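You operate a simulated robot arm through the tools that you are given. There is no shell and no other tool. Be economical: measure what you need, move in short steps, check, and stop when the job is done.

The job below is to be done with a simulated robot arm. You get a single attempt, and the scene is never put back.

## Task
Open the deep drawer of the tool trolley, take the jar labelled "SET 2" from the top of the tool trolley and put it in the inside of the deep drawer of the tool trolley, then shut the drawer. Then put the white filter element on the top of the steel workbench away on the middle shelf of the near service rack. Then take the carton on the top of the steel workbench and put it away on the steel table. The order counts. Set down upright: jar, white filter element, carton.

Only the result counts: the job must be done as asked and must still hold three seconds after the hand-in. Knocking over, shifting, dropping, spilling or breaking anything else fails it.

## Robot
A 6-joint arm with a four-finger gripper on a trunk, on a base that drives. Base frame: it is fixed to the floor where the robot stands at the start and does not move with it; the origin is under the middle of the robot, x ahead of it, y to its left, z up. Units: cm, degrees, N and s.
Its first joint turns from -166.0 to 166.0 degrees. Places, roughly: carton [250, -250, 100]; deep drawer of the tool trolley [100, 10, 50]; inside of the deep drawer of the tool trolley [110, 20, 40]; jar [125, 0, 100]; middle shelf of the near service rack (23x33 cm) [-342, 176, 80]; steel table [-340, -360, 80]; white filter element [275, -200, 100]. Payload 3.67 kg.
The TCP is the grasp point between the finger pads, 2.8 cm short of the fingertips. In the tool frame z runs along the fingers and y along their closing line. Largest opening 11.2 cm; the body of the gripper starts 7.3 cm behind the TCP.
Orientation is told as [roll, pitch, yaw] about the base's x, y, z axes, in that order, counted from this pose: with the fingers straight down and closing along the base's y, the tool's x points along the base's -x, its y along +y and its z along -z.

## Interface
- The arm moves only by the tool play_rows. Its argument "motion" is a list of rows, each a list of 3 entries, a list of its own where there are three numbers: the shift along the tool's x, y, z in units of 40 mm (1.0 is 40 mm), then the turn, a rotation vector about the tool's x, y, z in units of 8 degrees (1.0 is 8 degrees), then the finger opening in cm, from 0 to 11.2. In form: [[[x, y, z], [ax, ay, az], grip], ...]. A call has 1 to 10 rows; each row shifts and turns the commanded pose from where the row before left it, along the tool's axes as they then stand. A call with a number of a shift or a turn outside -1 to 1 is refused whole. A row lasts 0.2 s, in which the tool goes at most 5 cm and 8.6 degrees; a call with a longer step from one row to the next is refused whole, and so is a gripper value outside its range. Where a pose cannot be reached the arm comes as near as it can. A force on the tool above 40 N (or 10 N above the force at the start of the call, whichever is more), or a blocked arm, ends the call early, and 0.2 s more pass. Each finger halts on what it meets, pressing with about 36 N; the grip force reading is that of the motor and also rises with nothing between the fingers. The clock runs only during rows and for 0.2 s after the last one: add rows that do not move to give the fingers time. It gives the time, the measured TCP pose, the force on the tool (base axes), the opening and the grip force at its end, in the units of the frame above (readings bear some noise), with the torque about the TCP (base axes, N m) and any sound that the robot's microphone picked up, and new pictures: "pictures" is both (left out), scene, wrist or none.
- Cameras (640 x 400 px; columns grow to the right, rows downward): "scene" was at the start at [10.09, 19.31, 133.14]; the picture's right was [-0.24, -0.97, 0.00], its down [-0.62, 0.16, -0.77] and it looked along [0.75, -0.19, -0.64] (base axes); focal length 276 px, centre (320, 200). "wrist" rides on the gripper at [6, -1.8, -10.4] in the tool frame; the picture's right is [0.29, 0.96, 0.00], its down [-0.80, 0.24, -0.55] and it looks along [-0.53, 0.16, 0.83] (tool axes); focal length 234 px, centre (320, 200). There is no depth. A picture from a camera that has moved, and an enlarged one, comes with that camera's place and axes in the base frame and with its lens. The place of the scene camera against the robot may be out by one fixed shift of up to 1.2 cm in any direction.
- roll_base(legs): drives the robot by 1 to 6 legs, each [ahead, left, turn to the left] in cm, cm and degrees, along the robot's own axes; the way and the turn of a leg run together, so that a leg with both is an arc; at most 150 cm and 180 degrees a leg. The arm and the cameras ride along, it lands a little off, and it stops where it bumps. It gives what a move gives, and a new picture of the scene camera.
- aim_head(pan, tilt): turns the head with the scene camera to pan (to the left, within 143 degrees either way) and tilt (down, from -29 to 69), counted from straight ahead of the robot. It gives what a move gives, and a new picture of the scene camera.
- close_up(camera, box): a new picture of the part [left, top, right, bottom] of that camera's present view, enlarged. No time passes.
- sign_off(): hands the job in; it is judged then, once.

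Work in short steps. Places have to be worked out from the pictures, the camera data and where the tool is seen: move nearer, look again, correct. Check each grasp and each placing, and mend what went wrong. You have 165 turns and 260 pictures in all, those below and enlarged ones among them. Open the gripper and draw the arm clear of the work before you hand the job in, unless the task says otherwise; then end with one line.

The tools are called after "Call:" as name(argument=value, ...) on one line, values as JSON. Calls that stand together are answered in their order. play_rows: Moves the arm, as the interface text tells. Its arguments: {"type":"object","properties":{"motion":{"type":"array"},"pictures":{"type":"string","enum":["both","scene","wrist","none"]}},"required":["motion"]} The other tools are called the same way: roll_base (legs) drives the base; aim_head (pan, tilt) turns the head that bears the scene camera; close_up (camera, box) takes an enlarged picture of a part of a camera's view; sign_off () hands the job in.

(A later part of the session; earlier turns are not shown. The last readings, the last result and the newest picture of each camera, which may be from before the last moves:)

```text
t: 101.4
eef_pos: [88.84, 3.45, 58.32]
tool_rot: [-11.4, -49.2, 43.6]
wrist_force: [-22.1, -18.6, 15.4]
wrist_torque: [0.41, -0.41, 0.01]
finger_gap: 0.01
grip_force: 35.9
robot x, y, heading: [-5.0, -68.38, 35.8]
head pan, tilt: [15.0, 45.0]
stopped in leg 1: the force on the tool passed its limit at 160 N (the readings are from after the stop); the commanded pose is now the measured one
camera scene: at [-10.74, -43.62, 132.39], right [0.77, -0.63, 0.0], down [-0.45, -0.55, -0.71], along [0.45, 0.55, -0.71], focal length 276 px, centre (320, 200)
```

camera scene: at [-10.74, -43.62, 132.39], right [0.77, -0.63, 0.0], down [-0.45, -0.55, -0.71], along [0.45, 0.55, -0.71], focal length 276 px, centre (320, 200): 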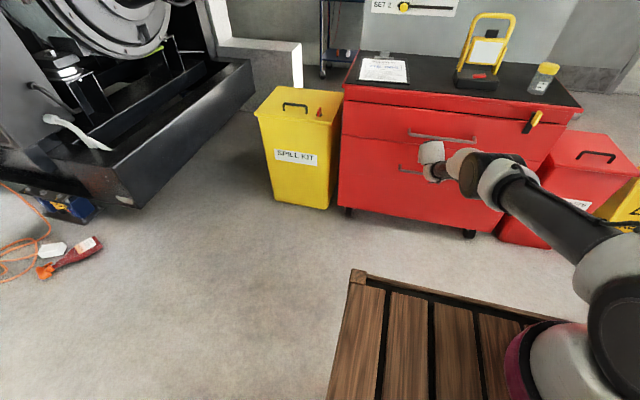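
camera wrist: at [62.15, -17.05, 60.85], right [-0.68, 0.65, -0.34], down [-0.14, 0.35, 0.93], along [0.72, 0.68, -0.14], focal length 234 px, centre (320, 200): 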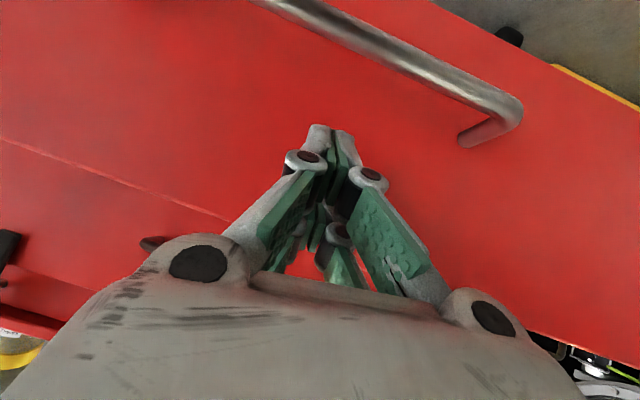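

A firm stop: the drawer seems shut. I zoom in to check it is flush.

Call:
close_up(camera="scene", box=[320, 60, 600, 240])

```text
2.22 times, centred on (460, 150) of scene
camera zoom: at [-10.74, -43.62, 132.39], right [0.77, -0.63, 0.0], down [-0.45, -0.55, -0.71], along [0.45, 0.55, -0.71], focal length 612 px, centre (9, 311)
```

zoom: 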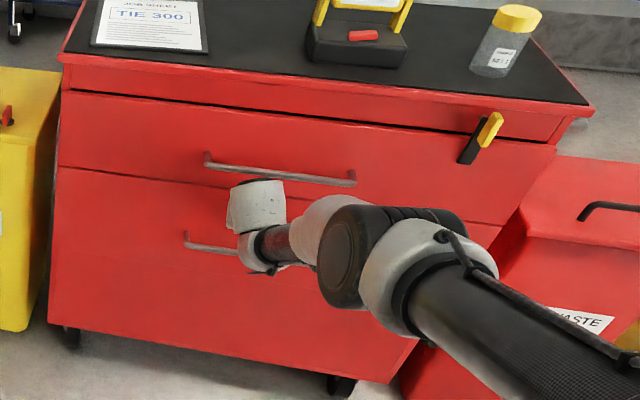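

It looks flush. I back off and look again from straight ahead.

Call:
roll_base(legs=[[-20, 0, 0]])

Call:
aim_head(pan=0, tilt=35)

Call:
close_up(camera="scene", box=[260, 80, 520, 250])

```text
t: 103.0
eef_pos: [72.56, -8.23, 58.17]
tool_rot: [-11.6, -49.3, 43.6]
wrist_force: [0.0, -0.2, -0.4]
wrist_torque: [-0.03, 0.01, -0.01]
finger_gap: 0.0
grip_force: 35.8
robot x, y, heading: [-20.59, -80.55, 35.8]
head pan, tilt: [15.0, 45.0]
camera scene: at [-26.84, -55.19, 132.37], right [0.77, -0.63, 0.0], down [-0.45, -0.55, -0.71], along [0.45, 0.55, -0.71], focal length 276 px, centre (320, 200)
```

scene: 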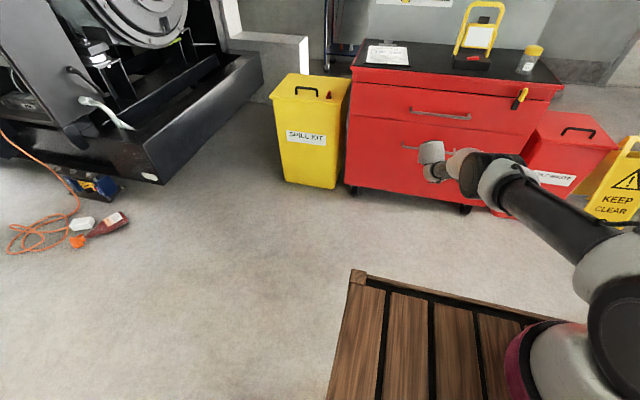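

```text
t: 103.7
eef_pos: [72.71, -8.25, 58.18]
tool_rot: [-11.6, -49.2, 43.6]
wrist_force: [-0.5, -0.1, 0.3]
wrist_torque: [0.0, -0.01, 0.0]
finger_gap: 0.0
grip_force: 35.5
robot x, y, heading: [-20.8, -80.17, 35.7]
head pan, tilt: [0.0, 35.0]
camera scene: at [-24.84, -56.34, 133.85], right [0.58, -0.81, 0.0], down [-0.47, -0.34, -0.82], along [0.66, 0.48, -0.57], focal length 276 px, centre (320, 200)
```

scene: 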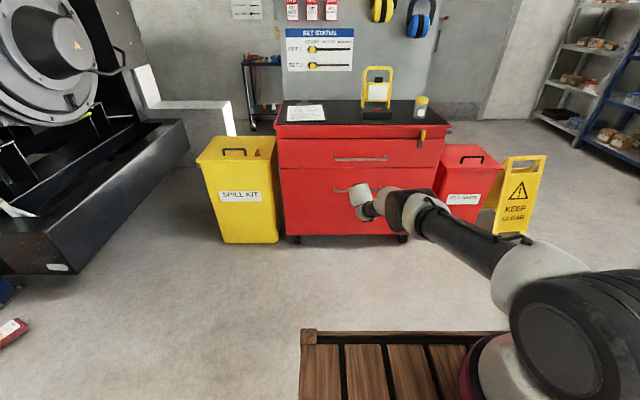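

```text
2.35 times, centred on (390, 165) of scene
camera zoom: at [-24.84, -56.34, 133.85], right [0.58, -0.81, 0.0], down [-0.47, -0.34, -0.82], along [0.66, 0.48, -0.57], focal length 648 px, centre (155, 282)
```

zoom: 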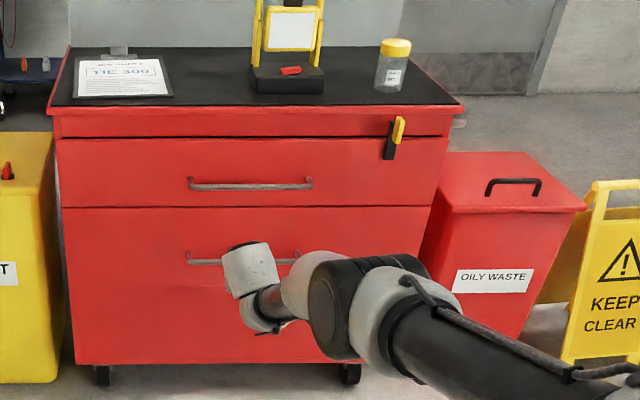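

The drawer is shut: its handle is back at n≈74, where it was. Now I raise the arm to a carrying posture for the next part.

Call:
play_rows(motion=[[[-0.3, -0.126, -0.9], [0, 0, 0], 4], [[-0.763, -0.126, -0.635], [0, 0, 0], 8], [[-0.763, -0.126, -0.635], [0, 0, 0], 8], [[-0.763, -0.126, -0.635], [0, 0, 0], 8], [[-0.763, -0.126, -0.635], [0, 0, 0], 8], [[-0.763, -0.126, -0.635], [0, 0, 0], 8], [[-0.763, -0.126, -0.635], [0, 0, 0], 8], [[-0.763, -0.126, -0.635], [0, 0, 0], 8], [[-0.763, -0.126, -0.635], [0, 0, 0], 8], [[-0.763, -0.126, -0.635], [0, 0, 0], 8]], pictures="none")

Call:
play_rows(motion=[[[0, 0, 0], [-0.7, 0, 0], 8], [[0, 0, 0], [-0.75, 0, 0], 8], [[0, 0, 0], [0, 1, 0], 8], [[0, 0, 0], [0, 1, 0], 8], [[0, 0, 0], [0, 1, 0], 8], [[0, 0, 0], [0, 1, 0], 8], [[0, 0, 0], [0, 1, 0], 8], [[0, 0, 0], [0, 1, 0], 8], [[0, 0, -0.5], [0, 0.15, 1], 8], [[0, 0, -0.5], [0, 0, 0], 8]], pictures="none")

Call:
aim_head(pan=-75, tilt=15)

```text
t: 105.9
eef_pos: [71.18, -9.13, 97.41]
tool_rot: [-11.4, -49.2, 43.5]
wrist_force: [0.0, -0.1, -1.7]
wrist_torque: [0.01, -0.02, 0.0]
finger_gap: 8.0
grip_force: 0.0
robot x, y, heading: [-21.2, -80.13, 35.9]
head pan, tilt: [0.0, 35.0]
```

```text
t: 108.1
eef_pos: [63.5, -17.04, 99.74]
tool_rot: [0.7, -3.8, 35.6]
wrist_force: [-0.9, -0.4, 1.4]
wrist_torque: [0.02, -0.01, 0.0]
finger_gap: 7.99
grip_force: 0.0
out of reach, approached as far as the arm can: row 5, 6, 7, 8, 9, 10
robot x, y, heading: [-20.83, -79.99, 35.9]
head pan, tilt: [0.0, 35.0]
```

```text
t: 109.6
eef_pos: [63.69, -16.93, 99.6]
tool_rot: [0.7, -3.9, 35.6]
wrist_force: [0.1, -0.3, 0.4]
wrist_torque: [0.02, 0.0, 0.01]
finger_gap: 8.01
grip_force: 0.0
robot x, y, heading: [-21.01, -80.07, 35.6]
head pan, tilt: [-75.0, 15.0]
camera scene: at [-24.75, -67.39, 137.05], right [-0.63, -0.77, 0.0], down [-0.2, 0.16, -0.97], along [0.75, -0.61, -0.26], focal length 276 px, centre (320, 200)
```

scene: 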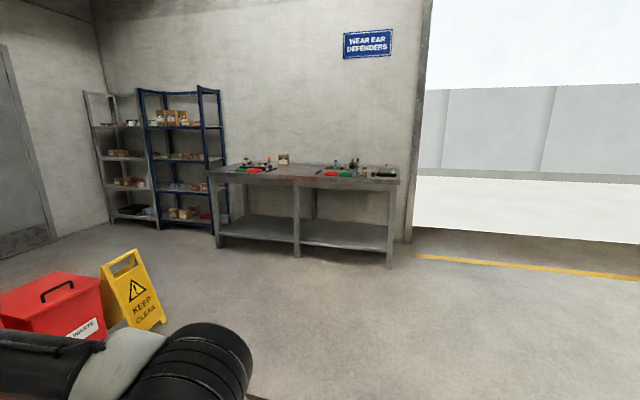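

The bench front runs from about (280,-164) to (125,-279), facing me at heading -53°. I drive there in steps, keeping well clear of the yellow sign near (175,-77).

Call:
roll_base(legs=[[0, 0, -89], [150, 0, 0], [0, 90, 0]])

Call:
aim_head(pan=15, tilt=25)

```text
t: 122.9
eef_pos: [157.0, -266.42, 99.73]
tool_rot: [0.2, -3.8, -55.1]
wrist_force: [-7.6, -5.2, 0.6]
wrist_torque: [0.02, -0.05, -0.02]
finger_gap: 8.18
grip_force: 0.1
robot x, y, heading: [95.57, -181.25, -54.4]
head pan, tilt: [-75.0, 15.0]
stopped in leg 3: the force on the tool passed its limit at 57 N (the readings are from after the stop); the commanded pose is now the measured one
camera scene: at [107.77, -177.42, 137.06], right [-0.77, 0.64, 0.0], down [0.16, 0.2, -0.97], along [-0.61, -0.75, -0.26], focal length 276 px, centre (320, 200)
```

scene: 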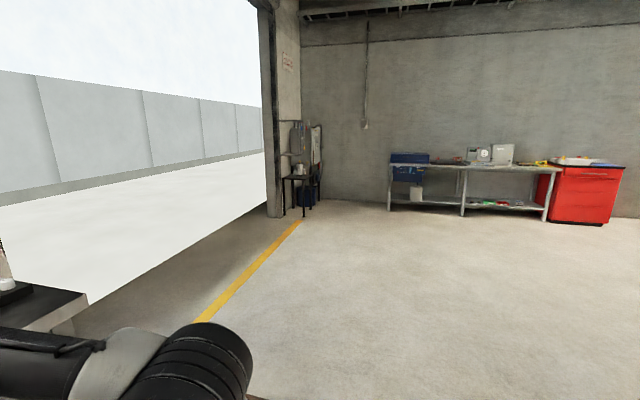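

```text
t: 124.5
eef_pos: [157.24, -266.2, 99.65]
tool_rot: [0.2, -3.8, -55.1]
wrist_force: [-6.3, -7.5, 1.8]
wrist_torque: [0.04, -0.02, -0.09]
finger_gap: 8.14
grip_force: 0.0
robot x, y, heading: [95.23, -181.09, -54.5]
head pan, tilt: [15.0, 25.0]
camera scene: at [120.83, -176.08, 135.44], right [-0.64, -0.77, 0.0], down [-0.33, 0.27, -0.91], along [0.7, -0.58, -0.42], focal length 276 px, centre (320, 200)
```

scene: 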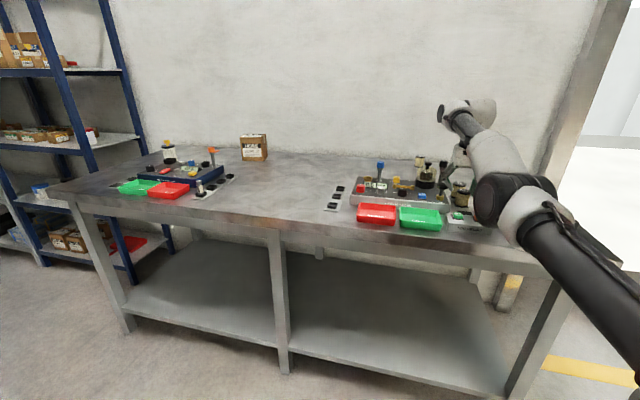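

The bench is nearer than I judged and the tool touched something at its right end. I look closely before moving.

Call:
close_up(camera="scene", box=[320, 90, 540, 240])

Call:
close_up(camera="wrist", box=[0, 0, 640, 400])

```text
2.67 times, centred on (430, 165) of scene
camera zoom: at [120.83, -176.08, 135.44], right [-0.64, -0.77, 0.0], down [-0.33, 0.27, -0.91], along [0.7, -0.58, -0.42], focal length 735 px, centre (27, 293)
```

zoom: 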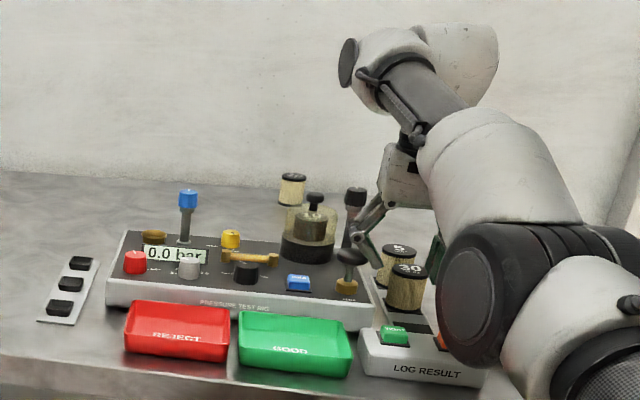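

```text
1.00 times, centred on (320, 200) of wrist (not enlarged: the box is as wide or as high as the picture)
camera zoom: at [151.75, -261.88, 109.54], right [0.62, 0.78, -0.02], down [0.63, -0.49, 0.61], along [0.47, -0.39, -0.79], focal length 234 px, centre (320, 200)
```

zoom: 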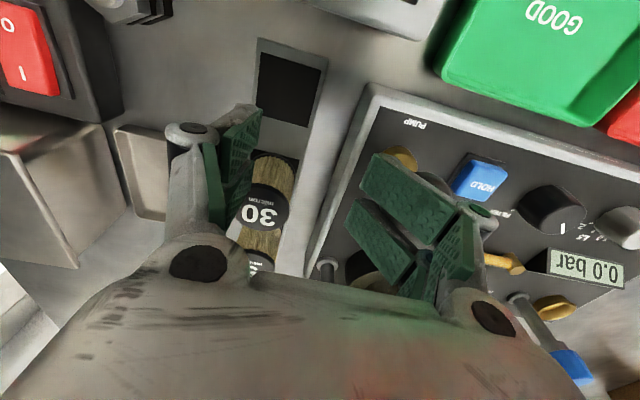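

The left finger is leaning on a lever of the test rig, the right one stands near the "30 micron" cylinder. I ease 0.6 cm to the right to free the contact, watching the force.

Call:
play_rows(motion=[[[0, -0.15, 0], [0, 0, 0], 8.1]], pictures="wrist")

```text
t: 125.0
eef_pos: [156.73, -266.6, 99.68]
tool_rot: [0.2, -3.8, -55.1]
wrist_force: [-3.2, -0.5, 2.3]
wrist_torque: [0.04, -0.08, 0.06]
finger_gap: 8.44
grip_force: 0.0
robot x, y, heading: [95.31, -181.09, -54.7]
head pan, tilt: [15.0, 25.0]
camera wrist: at [151.37, -262.17, 109.58], right [0.62, 0.78, -0.02], down [0.63, -0.49, 0.61], along [0.47, -0.39, -0.8], focal length 234 px, centre (320, 200)
```

wrist: 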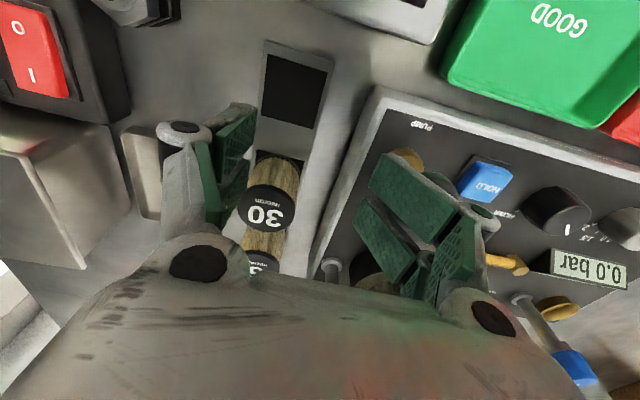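

The force has nearly gone. I rise straight up in small steps.

Call:
play_rows(motion=[[[0, 0, -0.15], [0, 0, 0], 8.4], [[0, 0, -0.25], [0, 0, 0], 8.4], [[0, 0, -0.25], [0, 0, 0], 8.4]], pictures="both")

```text
t: 125.8
eef_pos: [156.61, -266.3, 102.14]
tool_rot: [0.2, -3.7, -55.1]
wrist_force: [0.4, -0.7, 0.2]
wrist_torque: [0.02, -0.01, -0.01]
finger_gap: 8.45
grip_force: 0.0
robot x, y, heading: [95.48, -181.06, -54.7]
head pan, tilt: [15.0, 25.0]
camera scene: at [120.87, -176.06, 135.43], right [-0.64, -0.77, 0.0], down [-0.33, 0.27, -0.91], along [0.7, -0.58, -0.42], focal length 276 px, centre (320, 200)
camera wrist: at [151.18, -261.92, 112.03], right [0.62, 0.78, -0.02], down [0.63, -0.49, 0.61], along [0.47, -0.39, -0.8], focal length 234 px, centre (320, 200)
```

scene: 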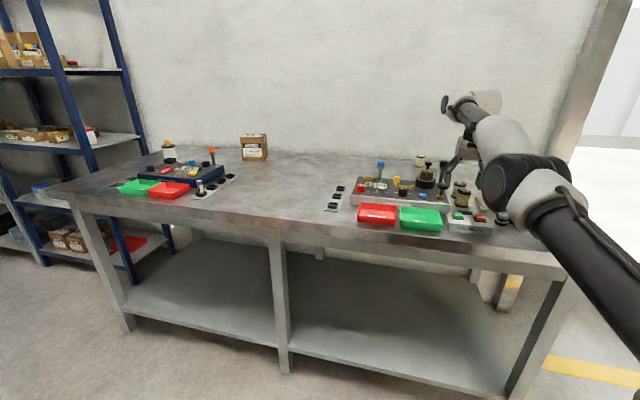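
wrist: 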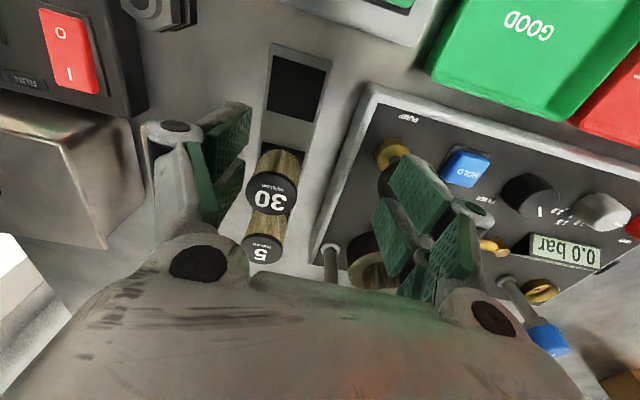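

Free of contact now. I raise it further, clear above everything.

Call:
play_rows(motion=[[[0, 0, -0.6], [0, 0, 0], 8.4], [[0, 0, -0.8], [0, 0, 0], 8.4], [[0, 0, -1], [0, 0, 0], 8.4], [[0, 0, -1], [0, 0, 0], 8.4], [[0, 0, -1], [0, 0, 0], 8.4], [[0, 0, -1], [0, 0, 0], 8.4]], pictures="both")

Call:
close_up(camera="scene", box=[320, 140, 540, 250])

Call:
close_up(camera="scene", box=[100, 120, 300, 220])

```text
t: 127.2
eef_pos: [150.91, -260.82, 120.73]
tool_rot: [0.1, -3.6, -55.1]
wrist_force: [0.2, -1.0, -1.1]
wrist_torque: [0.07, 0.06, -0.01]
finger_gap: 8.38
grip_force: 0.0
out of reach, approached as far as the arm can: row 1, 2, 3, 4, 5, 6
robot x, y, heading: [95.44, -180.91, -54.2]
head pan, tilt: [15.0, 25.0]
camera scene: at [120.91, -176.1, 135.42], right [-0.64, -0.77, 0.0], down [-0.33, 0.27, -0.91], along [0.7, -0.58, -0.42], focal length 276 px, centre (320, 200)
camera wrist: at [145.46, -256.32, 130.64], right [0.62, 0.78, -0.02], down [0.63, -0.49, 0.6], along [0.47, -0.39, -0.8], focal length 234 px, centre (320, 200)
```

scene: 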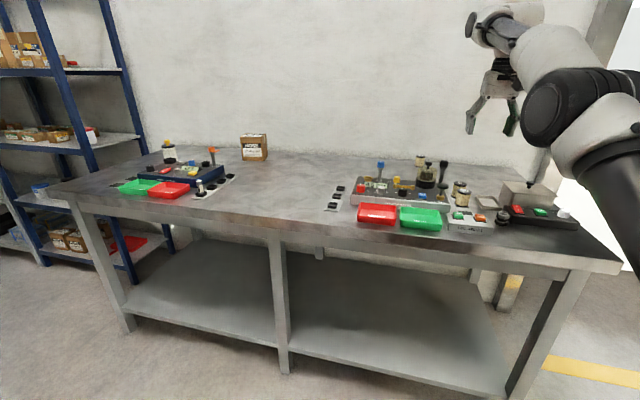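
wrist: 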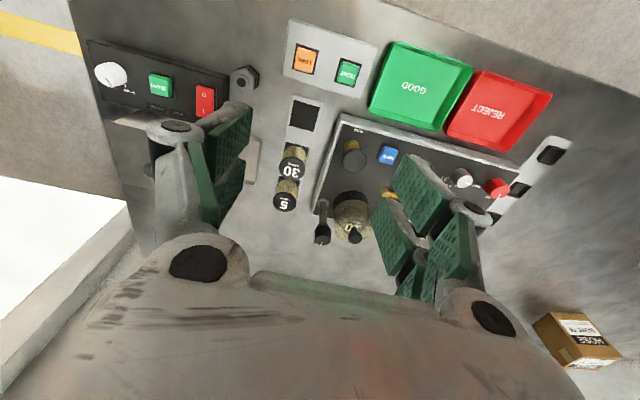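

```text
2.91 times, centred on (430, 195) of scene
camera zoom: at [120.91, -176.1, 135.42], right [-0.64, -0.77, 0.0], down [-0.33, 0.27, -0.91], along [0.7, -0.58, -0.42], focal length 802 px, centre (0, 214)
```

zoom: 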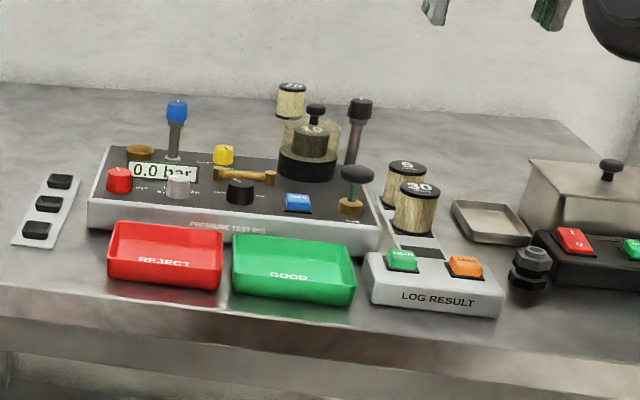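

```text
3.20 times, centred on (200, 170) of scene
camera zoom: at [120.91, -176.1, 135.42], right [-0.64, -0.77, 0.0], down [-0.33, 0.27, -0.91], along [0.7, -0.58, -0.42], focal length 882 px, centre (704, 296)
```

zoom: 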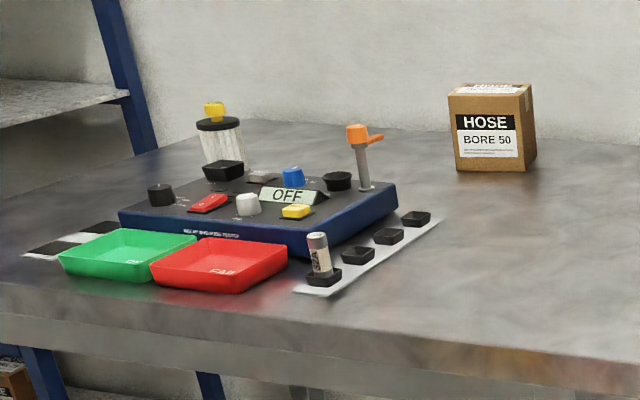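

Everything on the bench still stands in order. The white pleated filter element (yellow cap) is behind the left rig at about (262,-202), the carton "HOSE" near (258,-243). I pull the arm in and higher before driving.

Call:
play_rows(motion=[[[1, 0, 0], [0, 0, 0], 8], [[1, 0, 0], [0, 0.45, 0], 8], [[1, 0, 0], [0, 0, 0], 8], [[1, 0, 0], [0, 0, 0], 8], [[1, 0, -0.3], [0, 0, 0], 8], [[0, 0, -0.8], [0, 0, 0], 8], [[0, 0, -0.8], [0, 0, 0], 8], [[0, 0, -0.8], [0, 0, 0], 8]], pictures="none")

Call:
roll_base(legs=[[0, 50, 1], [26, 0, 0]])

```text
t: 128.9
eef_pos: [139.24, -244.05, 131.01]
tool_rot: [0.1, -0.1, -55.1]
wrist_force: [0.4, 0.4, 0.5]
wrist_torque: [0.02, 0.02, 0.0]
finger_gap: 7.99
grip_force: 0.0
robot x, y, heading: [95.17, -180.98, -54.6]
head pan, tilt: [15.0, 25.0]
```

```text
t: 133.3
eef_pos: [196.19, -234.91, 131.05]
tool_rot: [0.0, -0.1, -53.9]
wrist_force: [-0.3, 0.1, 0.5]
wrist_torque: [0.0, 0.01, 0.02]
finger_gap: 8.0
grip_force: 0.1
robot x, y, heading: [150.64, -172.61, -53.2]
head pan, tilt: [15.0, 25.0]
camera scene: at [176.4, -167.21, 135.43], right [-0.62, -0.78, 0.0], down [-0.33, 0.26, -0.91], along [0.71, -0.56, -0.42], focal length 276 px, centre (320, 200)
```

scene: 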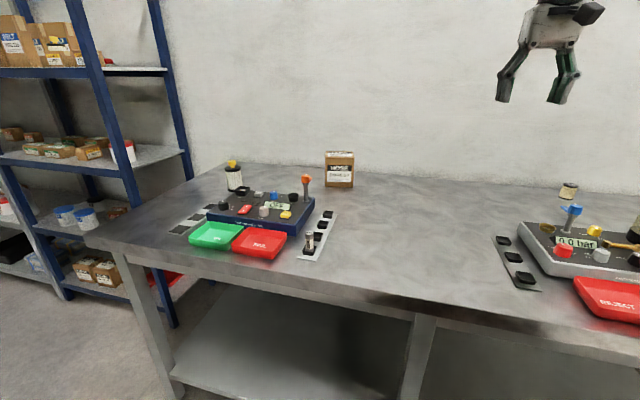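

Bench surface is near z≈92, the carton at about (260,-244). I zoom on the filter element and the carton.

Call:
close_up(camera="scene", box=[180, 140, 380, 265])

Call:
close_up(camera="scene", box=[200, 140, 280, 200])

```text
3.20 times, centred on (280, 202) of scene
camera zoom: at [176.4, -167.21, 135.43], right [-0.62, -0.78, 0.0], down [-0.33, 0.26, -0.91], along [0.71, -0.56, -0.42], focal length 882 px, centre (448, 192)
```

zoom: 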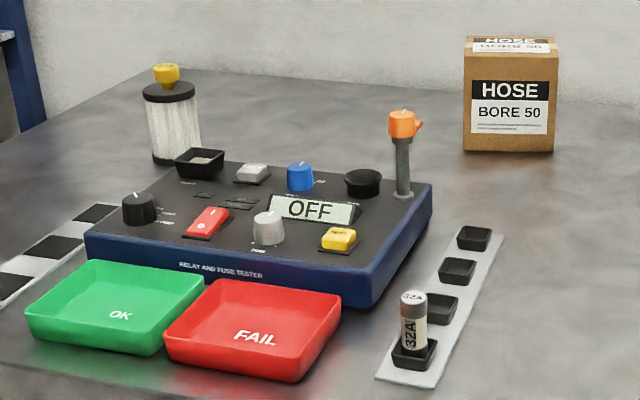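

```text
6.67 times, centred on (240, 170) of scene
camera zoom: at [176.4, -167.21, 135.43], right [-0.62, -0.78, 0.0], down [-0.33, 0.26, -0.91], along [0.71, -0.56, -0.42], focal length 1837 px, centre (853, 400)
```

zoom: 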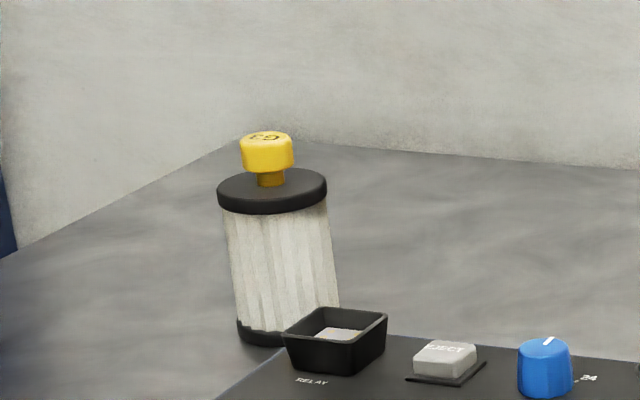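

The filter element stands free behind the tester; about 7.5 cm wide, 12 cm tall with its yellow knob. Before choosing the grasp I want a look at the service rack across the room, so I turn a little and aim the head at it.

Call:
roll_base(legs=[[0, 0, -40]])

Call:
aim_head(pan=-122, tilt=5)

```text
t: 135.6
eef_pos: [145.52, -249.48, 130.94]
tool_rot: [0.1, -0.3, -93.9]
wrist_force: [-0.6, 0.9, -0.1]
wrist_torque: [0.03, -0.03, -0.01]
finger_gap: 8.02
grip_force: 0.1
robot x, y, heading: [150.99, -172.89, -93.2]
head pan, tilt: [15.0, 25.0]
camera scene: at [173.92, -185.0, 135.43], right [-0.98, -0.2, 0.0], down [-0.09, 0.41, -0.91], along [0.18, -0.89, -0.42], focal length 276 px, centre (320, 200)
```

scene: 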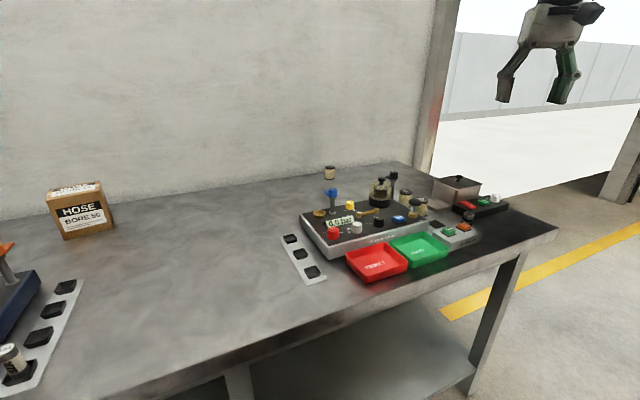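

```text
t: 137.8
eef_pos: [145.5, -249.33, 131.09]
tool_rot: [0.1, -0.2, -93.9]
wrist_force: [-0.7, -0.4, 0.2]
wrist_torque: [-0.01, 0.04, -0.03]
finger_gap: 8.01
grip_force: 0.0
robot x, y, heading: [151.09, -172.98, -93.1]
head pan, tilt: [-122.0, 5.0]
camera scene: at [164.57, -170.67, 138.68], right [0.58, 0.82, 0.0], down [0.07, -0.05, -1.0], along [-0.81, 0.58, -0.09], focal length 276 px, centre (320, 200)
```

scene: 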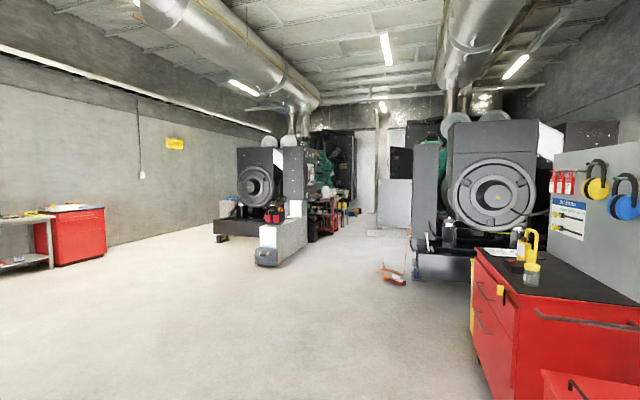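

Call:
close_up(camera="scene", box=[220, 150, 440, 290])

Call:
close_up(camera="scene", box=[295, 175, 375, 245])

```text
2.86 times, centred on (330, 220) of scene
camera zoom: at [164.57, -170.67, 138.68], right [0.58, 0.82, 0.0], down [0.07, -0.05, -1.0], along [-0.81, 0.58, -0.09], focal length 787 px, centre (291, 143)
```

zoom: 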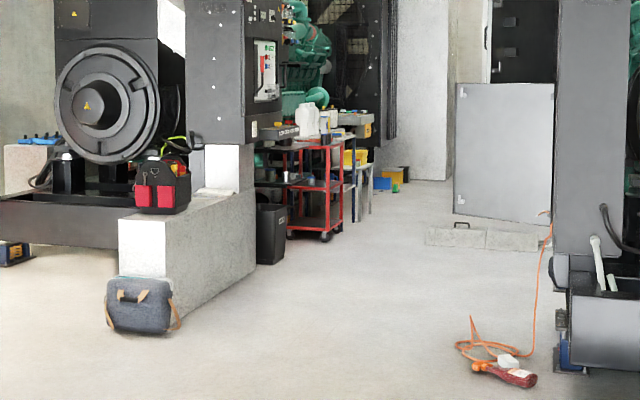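

```text
5.71 times, centred on (335, 210) of scene
camera zoom: at [164.57, -170.67, 138.68], right [0.58, 0.82, 0.0], down [0.07, -0.05, -1.0], along [-0.81, 0.58, -0.09], focal length 1575 px, centre (234, 143)
```

zoom: 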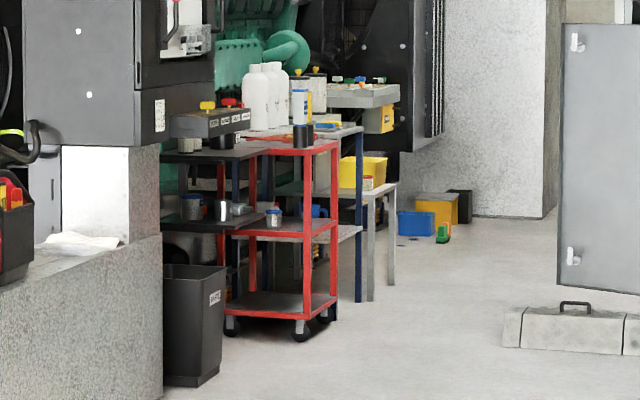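

The rack by (-342,176) is a shelf unit with moderate spacing, so a strongly tilted grasp will suit. Before sliding past the yellow sign I check how far my own base reaches behind.

Call:
aim_head(pan=-140, tilt=60)

Call:
aim_head(pan=135, tilt=50)

```text
t: 139.0
eef_pos: [145.66, -249.58, 130.97]
tool_rot: [0.2, -0.2, -93.9]
wrist_force: [-0.2, -0.3, -1.6]
wrist_torque: [-0.01, 0.01, 0.0]
finger_gap: 8.0
grip_force: 0.0
robot x, y, heading: [150.94, -172.6, -93.3]
head pan, tilt: [-140.0, 60.0]
camera scene: at [168.08, -170.62, 130.43], right [0.8, 0.6, 0.0], down [0.52, -0.69, -0.5], along [-0.3, 0.4, -0.87], focal length 276 px, centre (320, 200)
```

scene: 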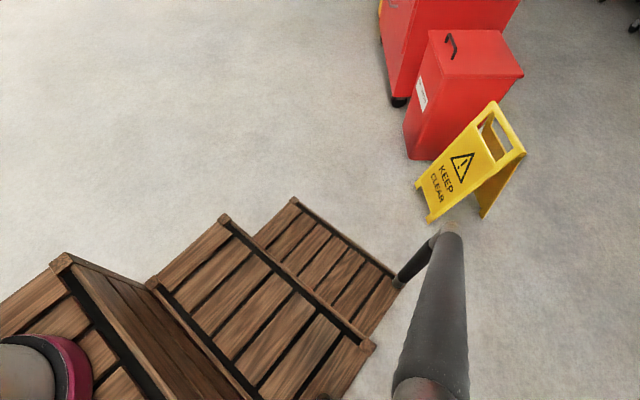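

```text
t: 142.8
eef_pos: [145.53, -249.47, 131.01]
tool_rot: [0.0, -0.2, -93.8]
wrist_force: [0.2, -0.5, 0.6]
wrist_torque: [-0.02, 0.01, -0.02]
finger_gap: 8.0
grip_force: 0.1
robot x, y, heading: [150.92, -172.65, -93.3]
head pan, tilt: [135.0, 50.0]
camera scene: at [177.82, -170.86, 131.68], right [0.66, -0.75, 0.0], down [-0.57, -0.51, -0.64], along [0.48, 0.43, -0.77], focal length 276 px, centre (320, 200)
```

scene: 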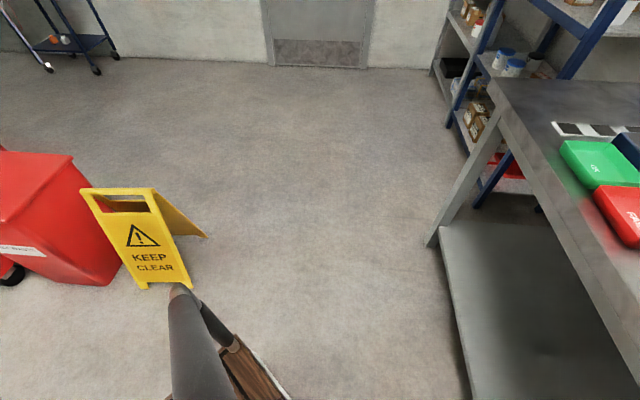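

My base reaches about 36 cm front and back and 23 to the sides; the sign is clear by some 19 cm. I turn back and slide left to stand at the bench's left end.

Call:
roll_base(legs=[[0, 0, 40.2], [0, 122, 0], [14, 0, 0]])

Call:
aim_head(pan=-10, tilt=35)

```text
t: 151.9
eef_pos: [303.45, -171.99, 131.03]
tool_rot: [0.1, -0.2, -53.6]
wrist_force: [0.2, 0.9, -0.1]
wrist_torque: [-0.02, -0.03, 0.0]
finger_gap: 7.98
grip_force: 0.0
robot x, y, heading: [257.9, -110.32, -53.0]
head pan, tilt: [135.0, 50.0]
camera scene: at [277.04, -91.09, 131.68], right [0.99, -0.14, 0.0], down [-0.11, -0.76, -0.64], along [0.09, 0.64, -0.77], focal length 276 px, centre (320, 200)
```

scene: 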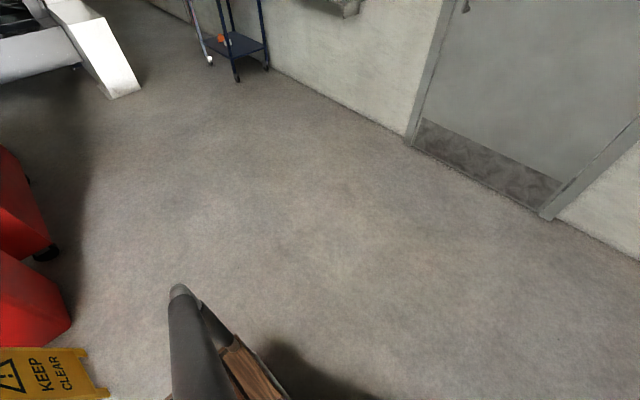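

```text
t: 154.2
eef_pos: [303.46, -172.01, 130.91]
tool_rot: [0.1, -0.2, -53.7]
wrist_force: [-1.2, 0.7, 0.2]
wrist_torque: [-0.03, -0.02, 0.01]
finger_gap: 7.99
grip_force: 0.0
robot x, y, heading: [257.74, -109.54, -52.9]
head pan, tilt: [-10.0, 35.0]
camera scene: at [279.97, -106.56, 133.85], right [-0.89, -0.45, 0.0], down [-0.26, 0.51, -0.82], along [0.37, -0.73, -0.57], focal length 276 px, centre (320, 200)
```

scene: 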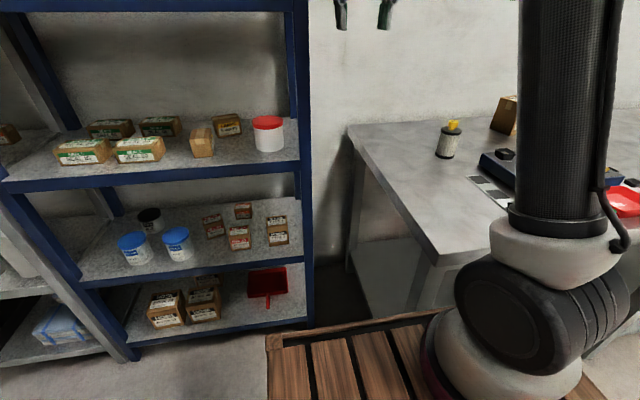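

Filter element in clear view, the blue rack standing to the left. I zoom for the filter's exact position.

Call:
close_up(camera="scene", box=[410, 80, 530, 190])

Call:
close_up(camera="wrist", box=[0, 0, 640, 400])

```text
3.64 times, centred on (470, 135) of scene
camera zoom: at [279.97, -106.56, 133.85], right [-0.89, -0.45, 0.0], down [-0.26, 0.51, -0.82], along [0.37, -0.73, -0.57], focal length 1002 px, centre (-226, 436)
```

zoom: 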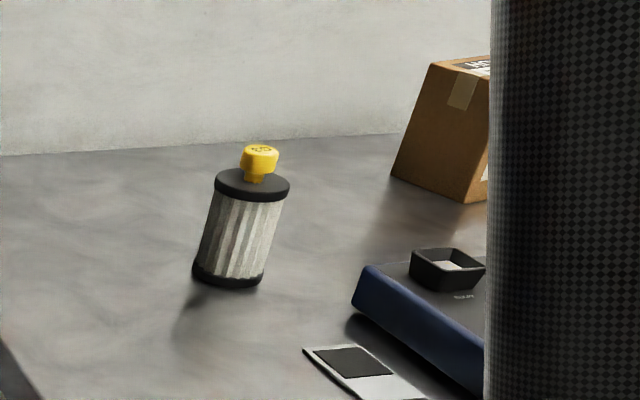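

```text
1.00 times, centred on (320, 200) of wrist (not enlarged: the box is as wide or as high as the picture)
camera zoom: at [298.25, -168.28, 141.27], right [0.6, 0.8, 0.0], down [0.66, -0.5, 0.56], along [0.45, -0.33, -0.83], focal length 234 px, centre (320, 200)
```

zoom: 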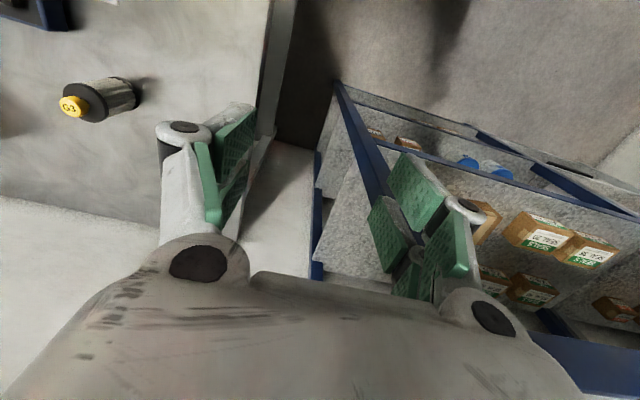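

Both views agree: filter axis at about (282.3,-203), bench z≈92, cap top z≈101. I move right of the rack, yaw toward it and tilt.

Call:
play_rows(motion=[[[0.16, -0.88, 0], [0, 0, 0], 10], [[0.16, -0.88, 0], [0, 0, 0], 10], [[0.16, -0.88, 0], [0, 0, 0], 10], [[0.16, -0.88, 0], [0, 0, 0], 10], [[0.16, -0.88, 0], [0, 0, 0], 10], [[0.16, -0.88, 0], [0, 0, 0], 10], [[0.16, -0.88, 0], [0, 0, 0], 10], [[0, 0, 0], [0, 0, 1], 10], [[0, 0, 0], [0, 0, 1], 10], [[0, 0, 0], [0, 0, 0.7], 10]], pictures="none")

Call:
play_rows(motion=[[[0, 0, 0.3], [0, -1, 0], 10], [[0, 0, 0.3], [0, -1, 0], 10], [[0, 0, 0.3], [0, -1, 0], 10], [[0, 0, 0.3], [0, -1, 0], 10], [[0, 0, 0], [0, -1, 0], 10], [[0, 0, 0], [0, -1, 0], 10]], pictures="both")

```text
t: 156.3
eef_pos: [281.01, -183.11, 130.86]
tool_rot: [0.2, -0.2, -75.3]
wrist_force: [-0.1, 0.4, -0.2]
wrist_torque: [-0.01, -0.02, 0.01]
finger_gap: 10.0
grip_force: 0.1
robot x, y, heading: [257.7, -109.91, -53.1]
head pan, tilt: [-10.0, 35.0]
```

```text
t: 157.8
eef_pos: [281.25, -184.07, 126.22]
tool_rot: [0.3, -48.3, -75.5]
wrist_force: [0.4, -0.3, 0.1]
wrist_torque: [-0.03, 0.02, 0.0]
finger_gap: 10.01
grip_force: 0.1
robot x, y, heading: [257.48, -109.85, -52.9]
head pan, tilt: [-10.0, 35.0]
camera scene: at [279.97, -106.58, 133.86], right [-0.89, -0.45, 0.0], down [-0.26, 0.51, -0.82], along [0.37, -0.73, -0.57], focal length 276 px, centre (320, 200)
camera wrist: at [276.34, -173.15, 128.62], right [0.88, 0.43, -0.21], down [0.26, -0.05, 0.96], along [0.4, -0.9, -0.16], focal length 234 px, centre (320, 200)
```

scene: 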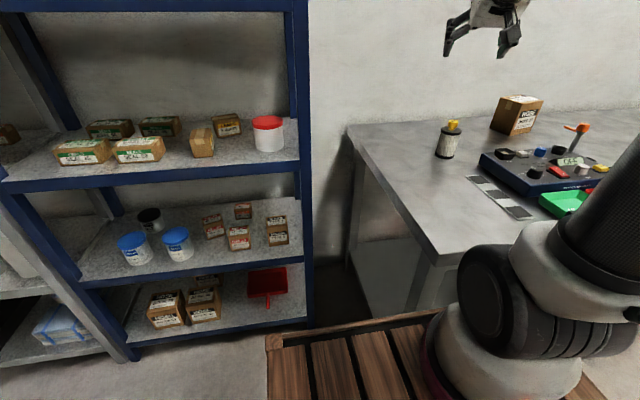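
wrist: 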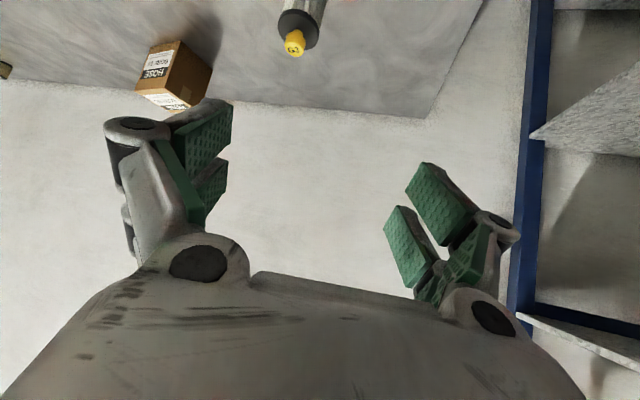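

The filter from here: about (281,-202.5). I descend to a pre-grasp point 14 cm short on the tool axis, adding a bit of tilt.

Call:
play_rows(motion=[[[0.447, -0.196, 0.758], [0, 0, 0], 10], [[0.447, -0.196, 0.758], [0, 0, 0], 10], [[0.447, -0.196, 0.758], [0, 0, 0], 10], [[0.447, -0.196, 0.758], [0, 0, 0], 10], [[0.447, -0.196, 0.758], [0, 0, 0], 10], [[0.447, -0.196, 0.758], [0, 0, 0], 10], [[0, 0, 0], [0, -1, 0], 10]], pictures="both")

```text
t: 159.3
eef_pos: [279.66, -188.01, 115.13]
tool_rot: [0.5, -48.1, -75.4]
wrist_force: [0.0, -0.3, 0.1]
wrist_torque: [0.01, 0.0, 0.01]
finger_gap: 9.98
grip_force: 0.1
out of reach, approached as far as the arm can: row 4, 5, 6, 7
robot x, y, heading: [257.93, -110.16, -53.0]
head pan, tilt: [-10.0, 35.0]
camera scene: at [279.97, -106.56, 133.86], right [-0.89, -0.45, 0.0], down [-0.26, 0.51, -0.82], along [0.37, -0.73, -0.57], focal length 276 px, centre (320, 200)
camera wrist: at [274.69, -177.17, 117.47], right [0.88, 0.43, -0.21], down [0.26, -0.06, 0.96], along [0.4, -0.9, -0.16], focal length 234 px, centre (320, 200)
```

scene: 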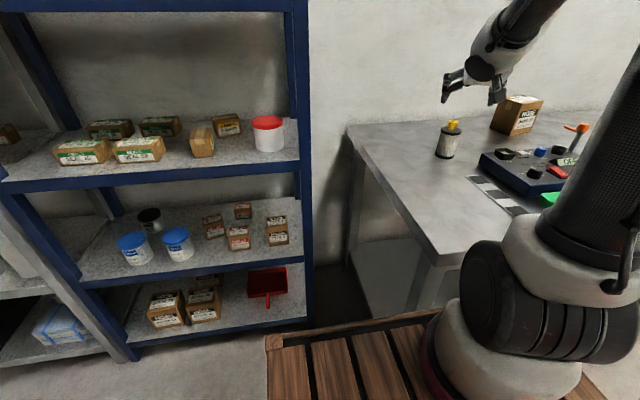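
wrist: 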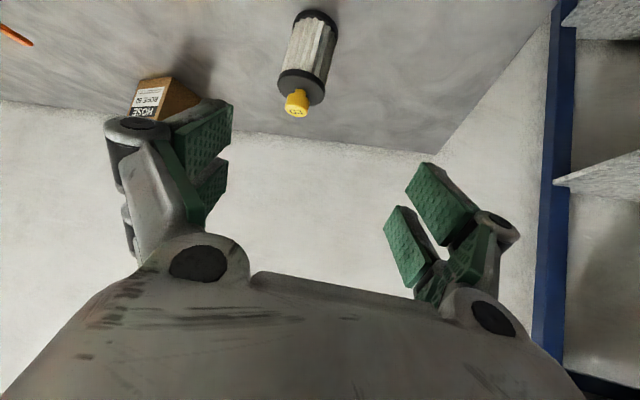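

It's a folding limit again. The remaining path goes outward, so I try advancing along the axis 12 cm with pictures.

Call:
play_rows(motion=[[[0.12, -0.16, 0.8], [0, 0, 0], 10], [[0.12, -0.16, 0.8], [0, 0, 0], 10], [[0.12, -0.16, 0.8], [0, 0, 0], 10]], pictures="both")

```text
t: 160.2
eef_pos: [279.61, -188.72, 114.38]
tool_rot: [0.5, -47.8, -75.3]
wrist_force: [0.5, -0.1, 0.1]
wrist_torque: [0.0, 0.01, 0.03]
finger_gap: 10.01
grip_force: 0.0
out of reach, approached as far as the arm can: row 1, 2, 3
robot x, y, heading: [257.75, -109.78, -53.0]
head pan, tilt: [-10.0, 35.0]
camera scene: at [279.97, -106.56, 133.86], right [-0.89, -0.45, 0.0], down [-0.26, 0.51, -0.82], along [0.37, -0.73, -0.57], focal length 276 px, centre (320, 200)
camera wrist: at [274.67, -177.91, 116.74], right [0.88, 0.43, -0.21], down [0.26, -0.06, 0.96], along [0.41, -0.9, -0.16], focal length 234 px, centre (320, 200)
```

scene: 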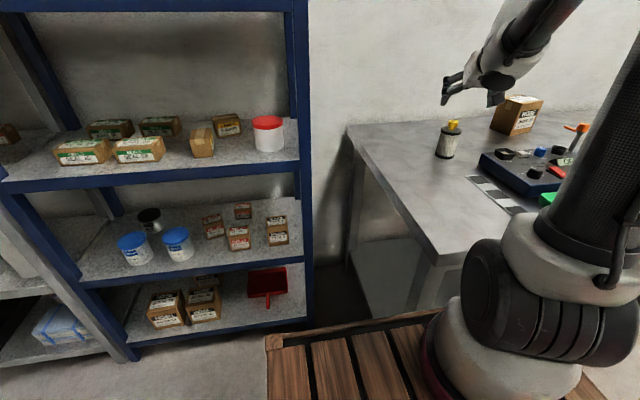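
wrist: 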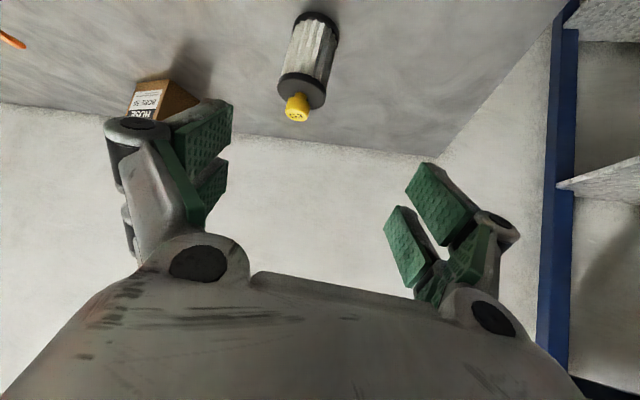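

The wrist joint limits the tilt when the arm is folded. I back the base 11 cm so the arm works more stretched.

Call:
roll_base(legs=[[-11, 3, 0]])

Call:
play_rows(motion=[[[0.12, -0.1, 0.8], [0, 0, 0], 10], [[0.12, -0.1, 0.8], [0, 0, 0], 10], [[0.12, -0.1, 0.8], [0, 0, 0], 10], [[0.12, -0.1, 0.8], [0, 0, 0], 10]], pictures="both")

```text
t: 161.4
eef_pos: [275.37, -178.13, 114.3]
tool_rot: [0.5, -47.9, -75.4]
wrist_force: [-0.2, -0.2, 0.4]
wrist_torque: [0.01, -0.02, 0.02]
finger_gap: 9.98
grip_force: 0.1
robot x, y, heading: [253.32, -99.15, -52.9]
head pan, tilt: [-10.0, 35.0]
camera scene: at [275.72, -95.9, 133.86], right [-0.89, -0.45, 0.0], down [-0.26, 0.51, -0.82], along [0.37, -0.73, -0.57], focal length 276 px, centre (320, 200)
```

scene: 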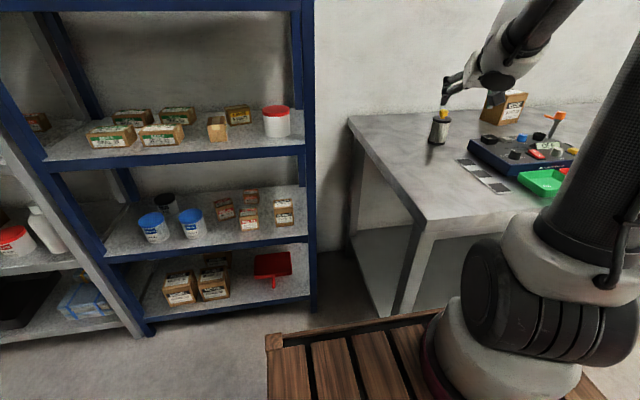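

```text
t: 162.4
eef_pos: [275.36, -178.22, 114.25]
tool_rot: [0.5, -47.9, -75.4]
wrist_force: [0.2, 0.2, 0.8]
wrist_torque: [0.03, -0.01, -0.03]
finger_gap: 9.98
grip_force: 0.1
out of reach, approached as far as the arm can: row 1, 2, 3, 4
robot x, y, heading: [253.54, -99.93, -52.9]
head pan, tilt: [-10.0, 35.0]
camera scene: at [275.72, -95.9, 133.86], right [-0.89, -0.45, 0.0], down [-0.26, 0.51, -0.82], along [0.37, -0.73, -0.57], focal length 276 px, centre (320, 200)
camera wrist: at [270.48, -167.25, 116.74], right [0.88, 0.43, -0.21], down [0.26, -0.06, 0.96], along [0.41, -0.9, -0.16], focal length 234 px, centre (320, 200)
```

scene: 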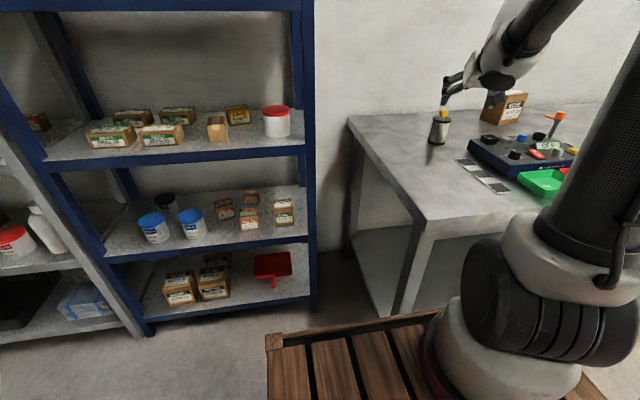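
wrist: 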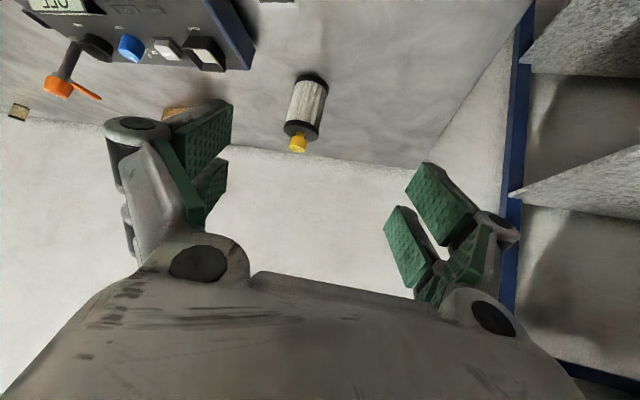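

I try a purely horizontal outward move first.

Call:
play_rows(motion=[[[-0.669, 0, 0.745], [0, 0, 0], 10], [[-0.669, 0, 0.745], [0, 0, 0], 10], [[-0.669, 0, 0.745], [0, 0, 0], 10], [[0.12, -0.1, 0.8], [0, 0, 0], 10], [[0.12, -0.1, 0.8], [0, 0, 0], 10]], pictures="none")

```text
t: 163.6
eef_pos: [278.86, -193.18, 109.9]
tool_rot: [0.6, -47.7, -75.5]
wrist_force: [-0.9, 0.9, -0.6]
wrist_torque: [-0.03, -0.01, 0.01]
finger_gap: 10.0
grip_force: 0.0
out of reach, approached as far as the arm can: row 5
robot x, y, heading: [253.58, -99.41, -52.7]
head pan, tilt: [-10.0, 35.0]
```

Extended, it does move. I continue along the axis to see whether it follows.

Call:
play_rows(motion=[[[0.1, -0.1, 0.4], [0, 0, 0], 10], [[0.1, -0.1, 0.4], [0, 0, 0], 10]], pictures="wrist")

```text
t: 164.2
eef_pos: [278.77, -193.6, 109.25]
tool_rot: [0.7, -47.6, -75.4]
wrist_force: [-0.2, 0.0, -0.5]
wrist_torque: [-0.02, -0.01, 0.0]
finger_gap: 9.99
grip_force: 0.0
out of reach, approached as far as the arm can: row 1, 2
robot x, y, heading: [253.68, -99.36, -53.1]
head pan, tilt: [-10.0, 35.0]
camera wrist: at [273.88, -182.82, 111.8], right [0.88, 0.44, -0.2], down [0.26, -0.06, 0.96], along [0.41, -0.9, -0.17], focal length 234 px, centre (320, 200)
```

wrist: 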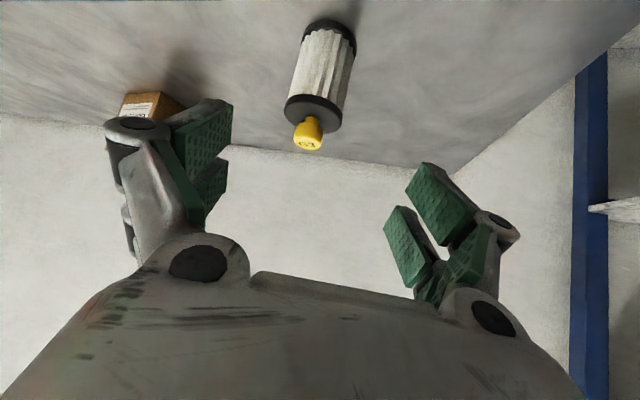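

Stuck at this tilt. I reduce the tilt by 8° and try again, to learn what tilt the arm allows here.

Call:
play_rows(motion=[[[0, 0, 0], [0, 1, 0], 10], [[0.1, -0.1, 0.5], [0, 0, 0], 10], [[0.1, -0.1, 0.5], [0, 0, 0], 10], [[0.1, 0, 0.5], [0, 0, 0], 10]], pictures="none")

```text
t: 165.2
eef_pos: [278.75, -196.51, 104.1]
tool_rot: [0.4, -40.0, -75.2]
wrist_force: [-0.3, 0.1, 0.1]
wrist_torque: [0.02, 0.01, -0.02]
finger_gap: 10.02
grip_force: 0.2
robot x, y, heading: [253.52, -99.23, -52.8]
head pan, tilt: [-10.0, 35.0]
```

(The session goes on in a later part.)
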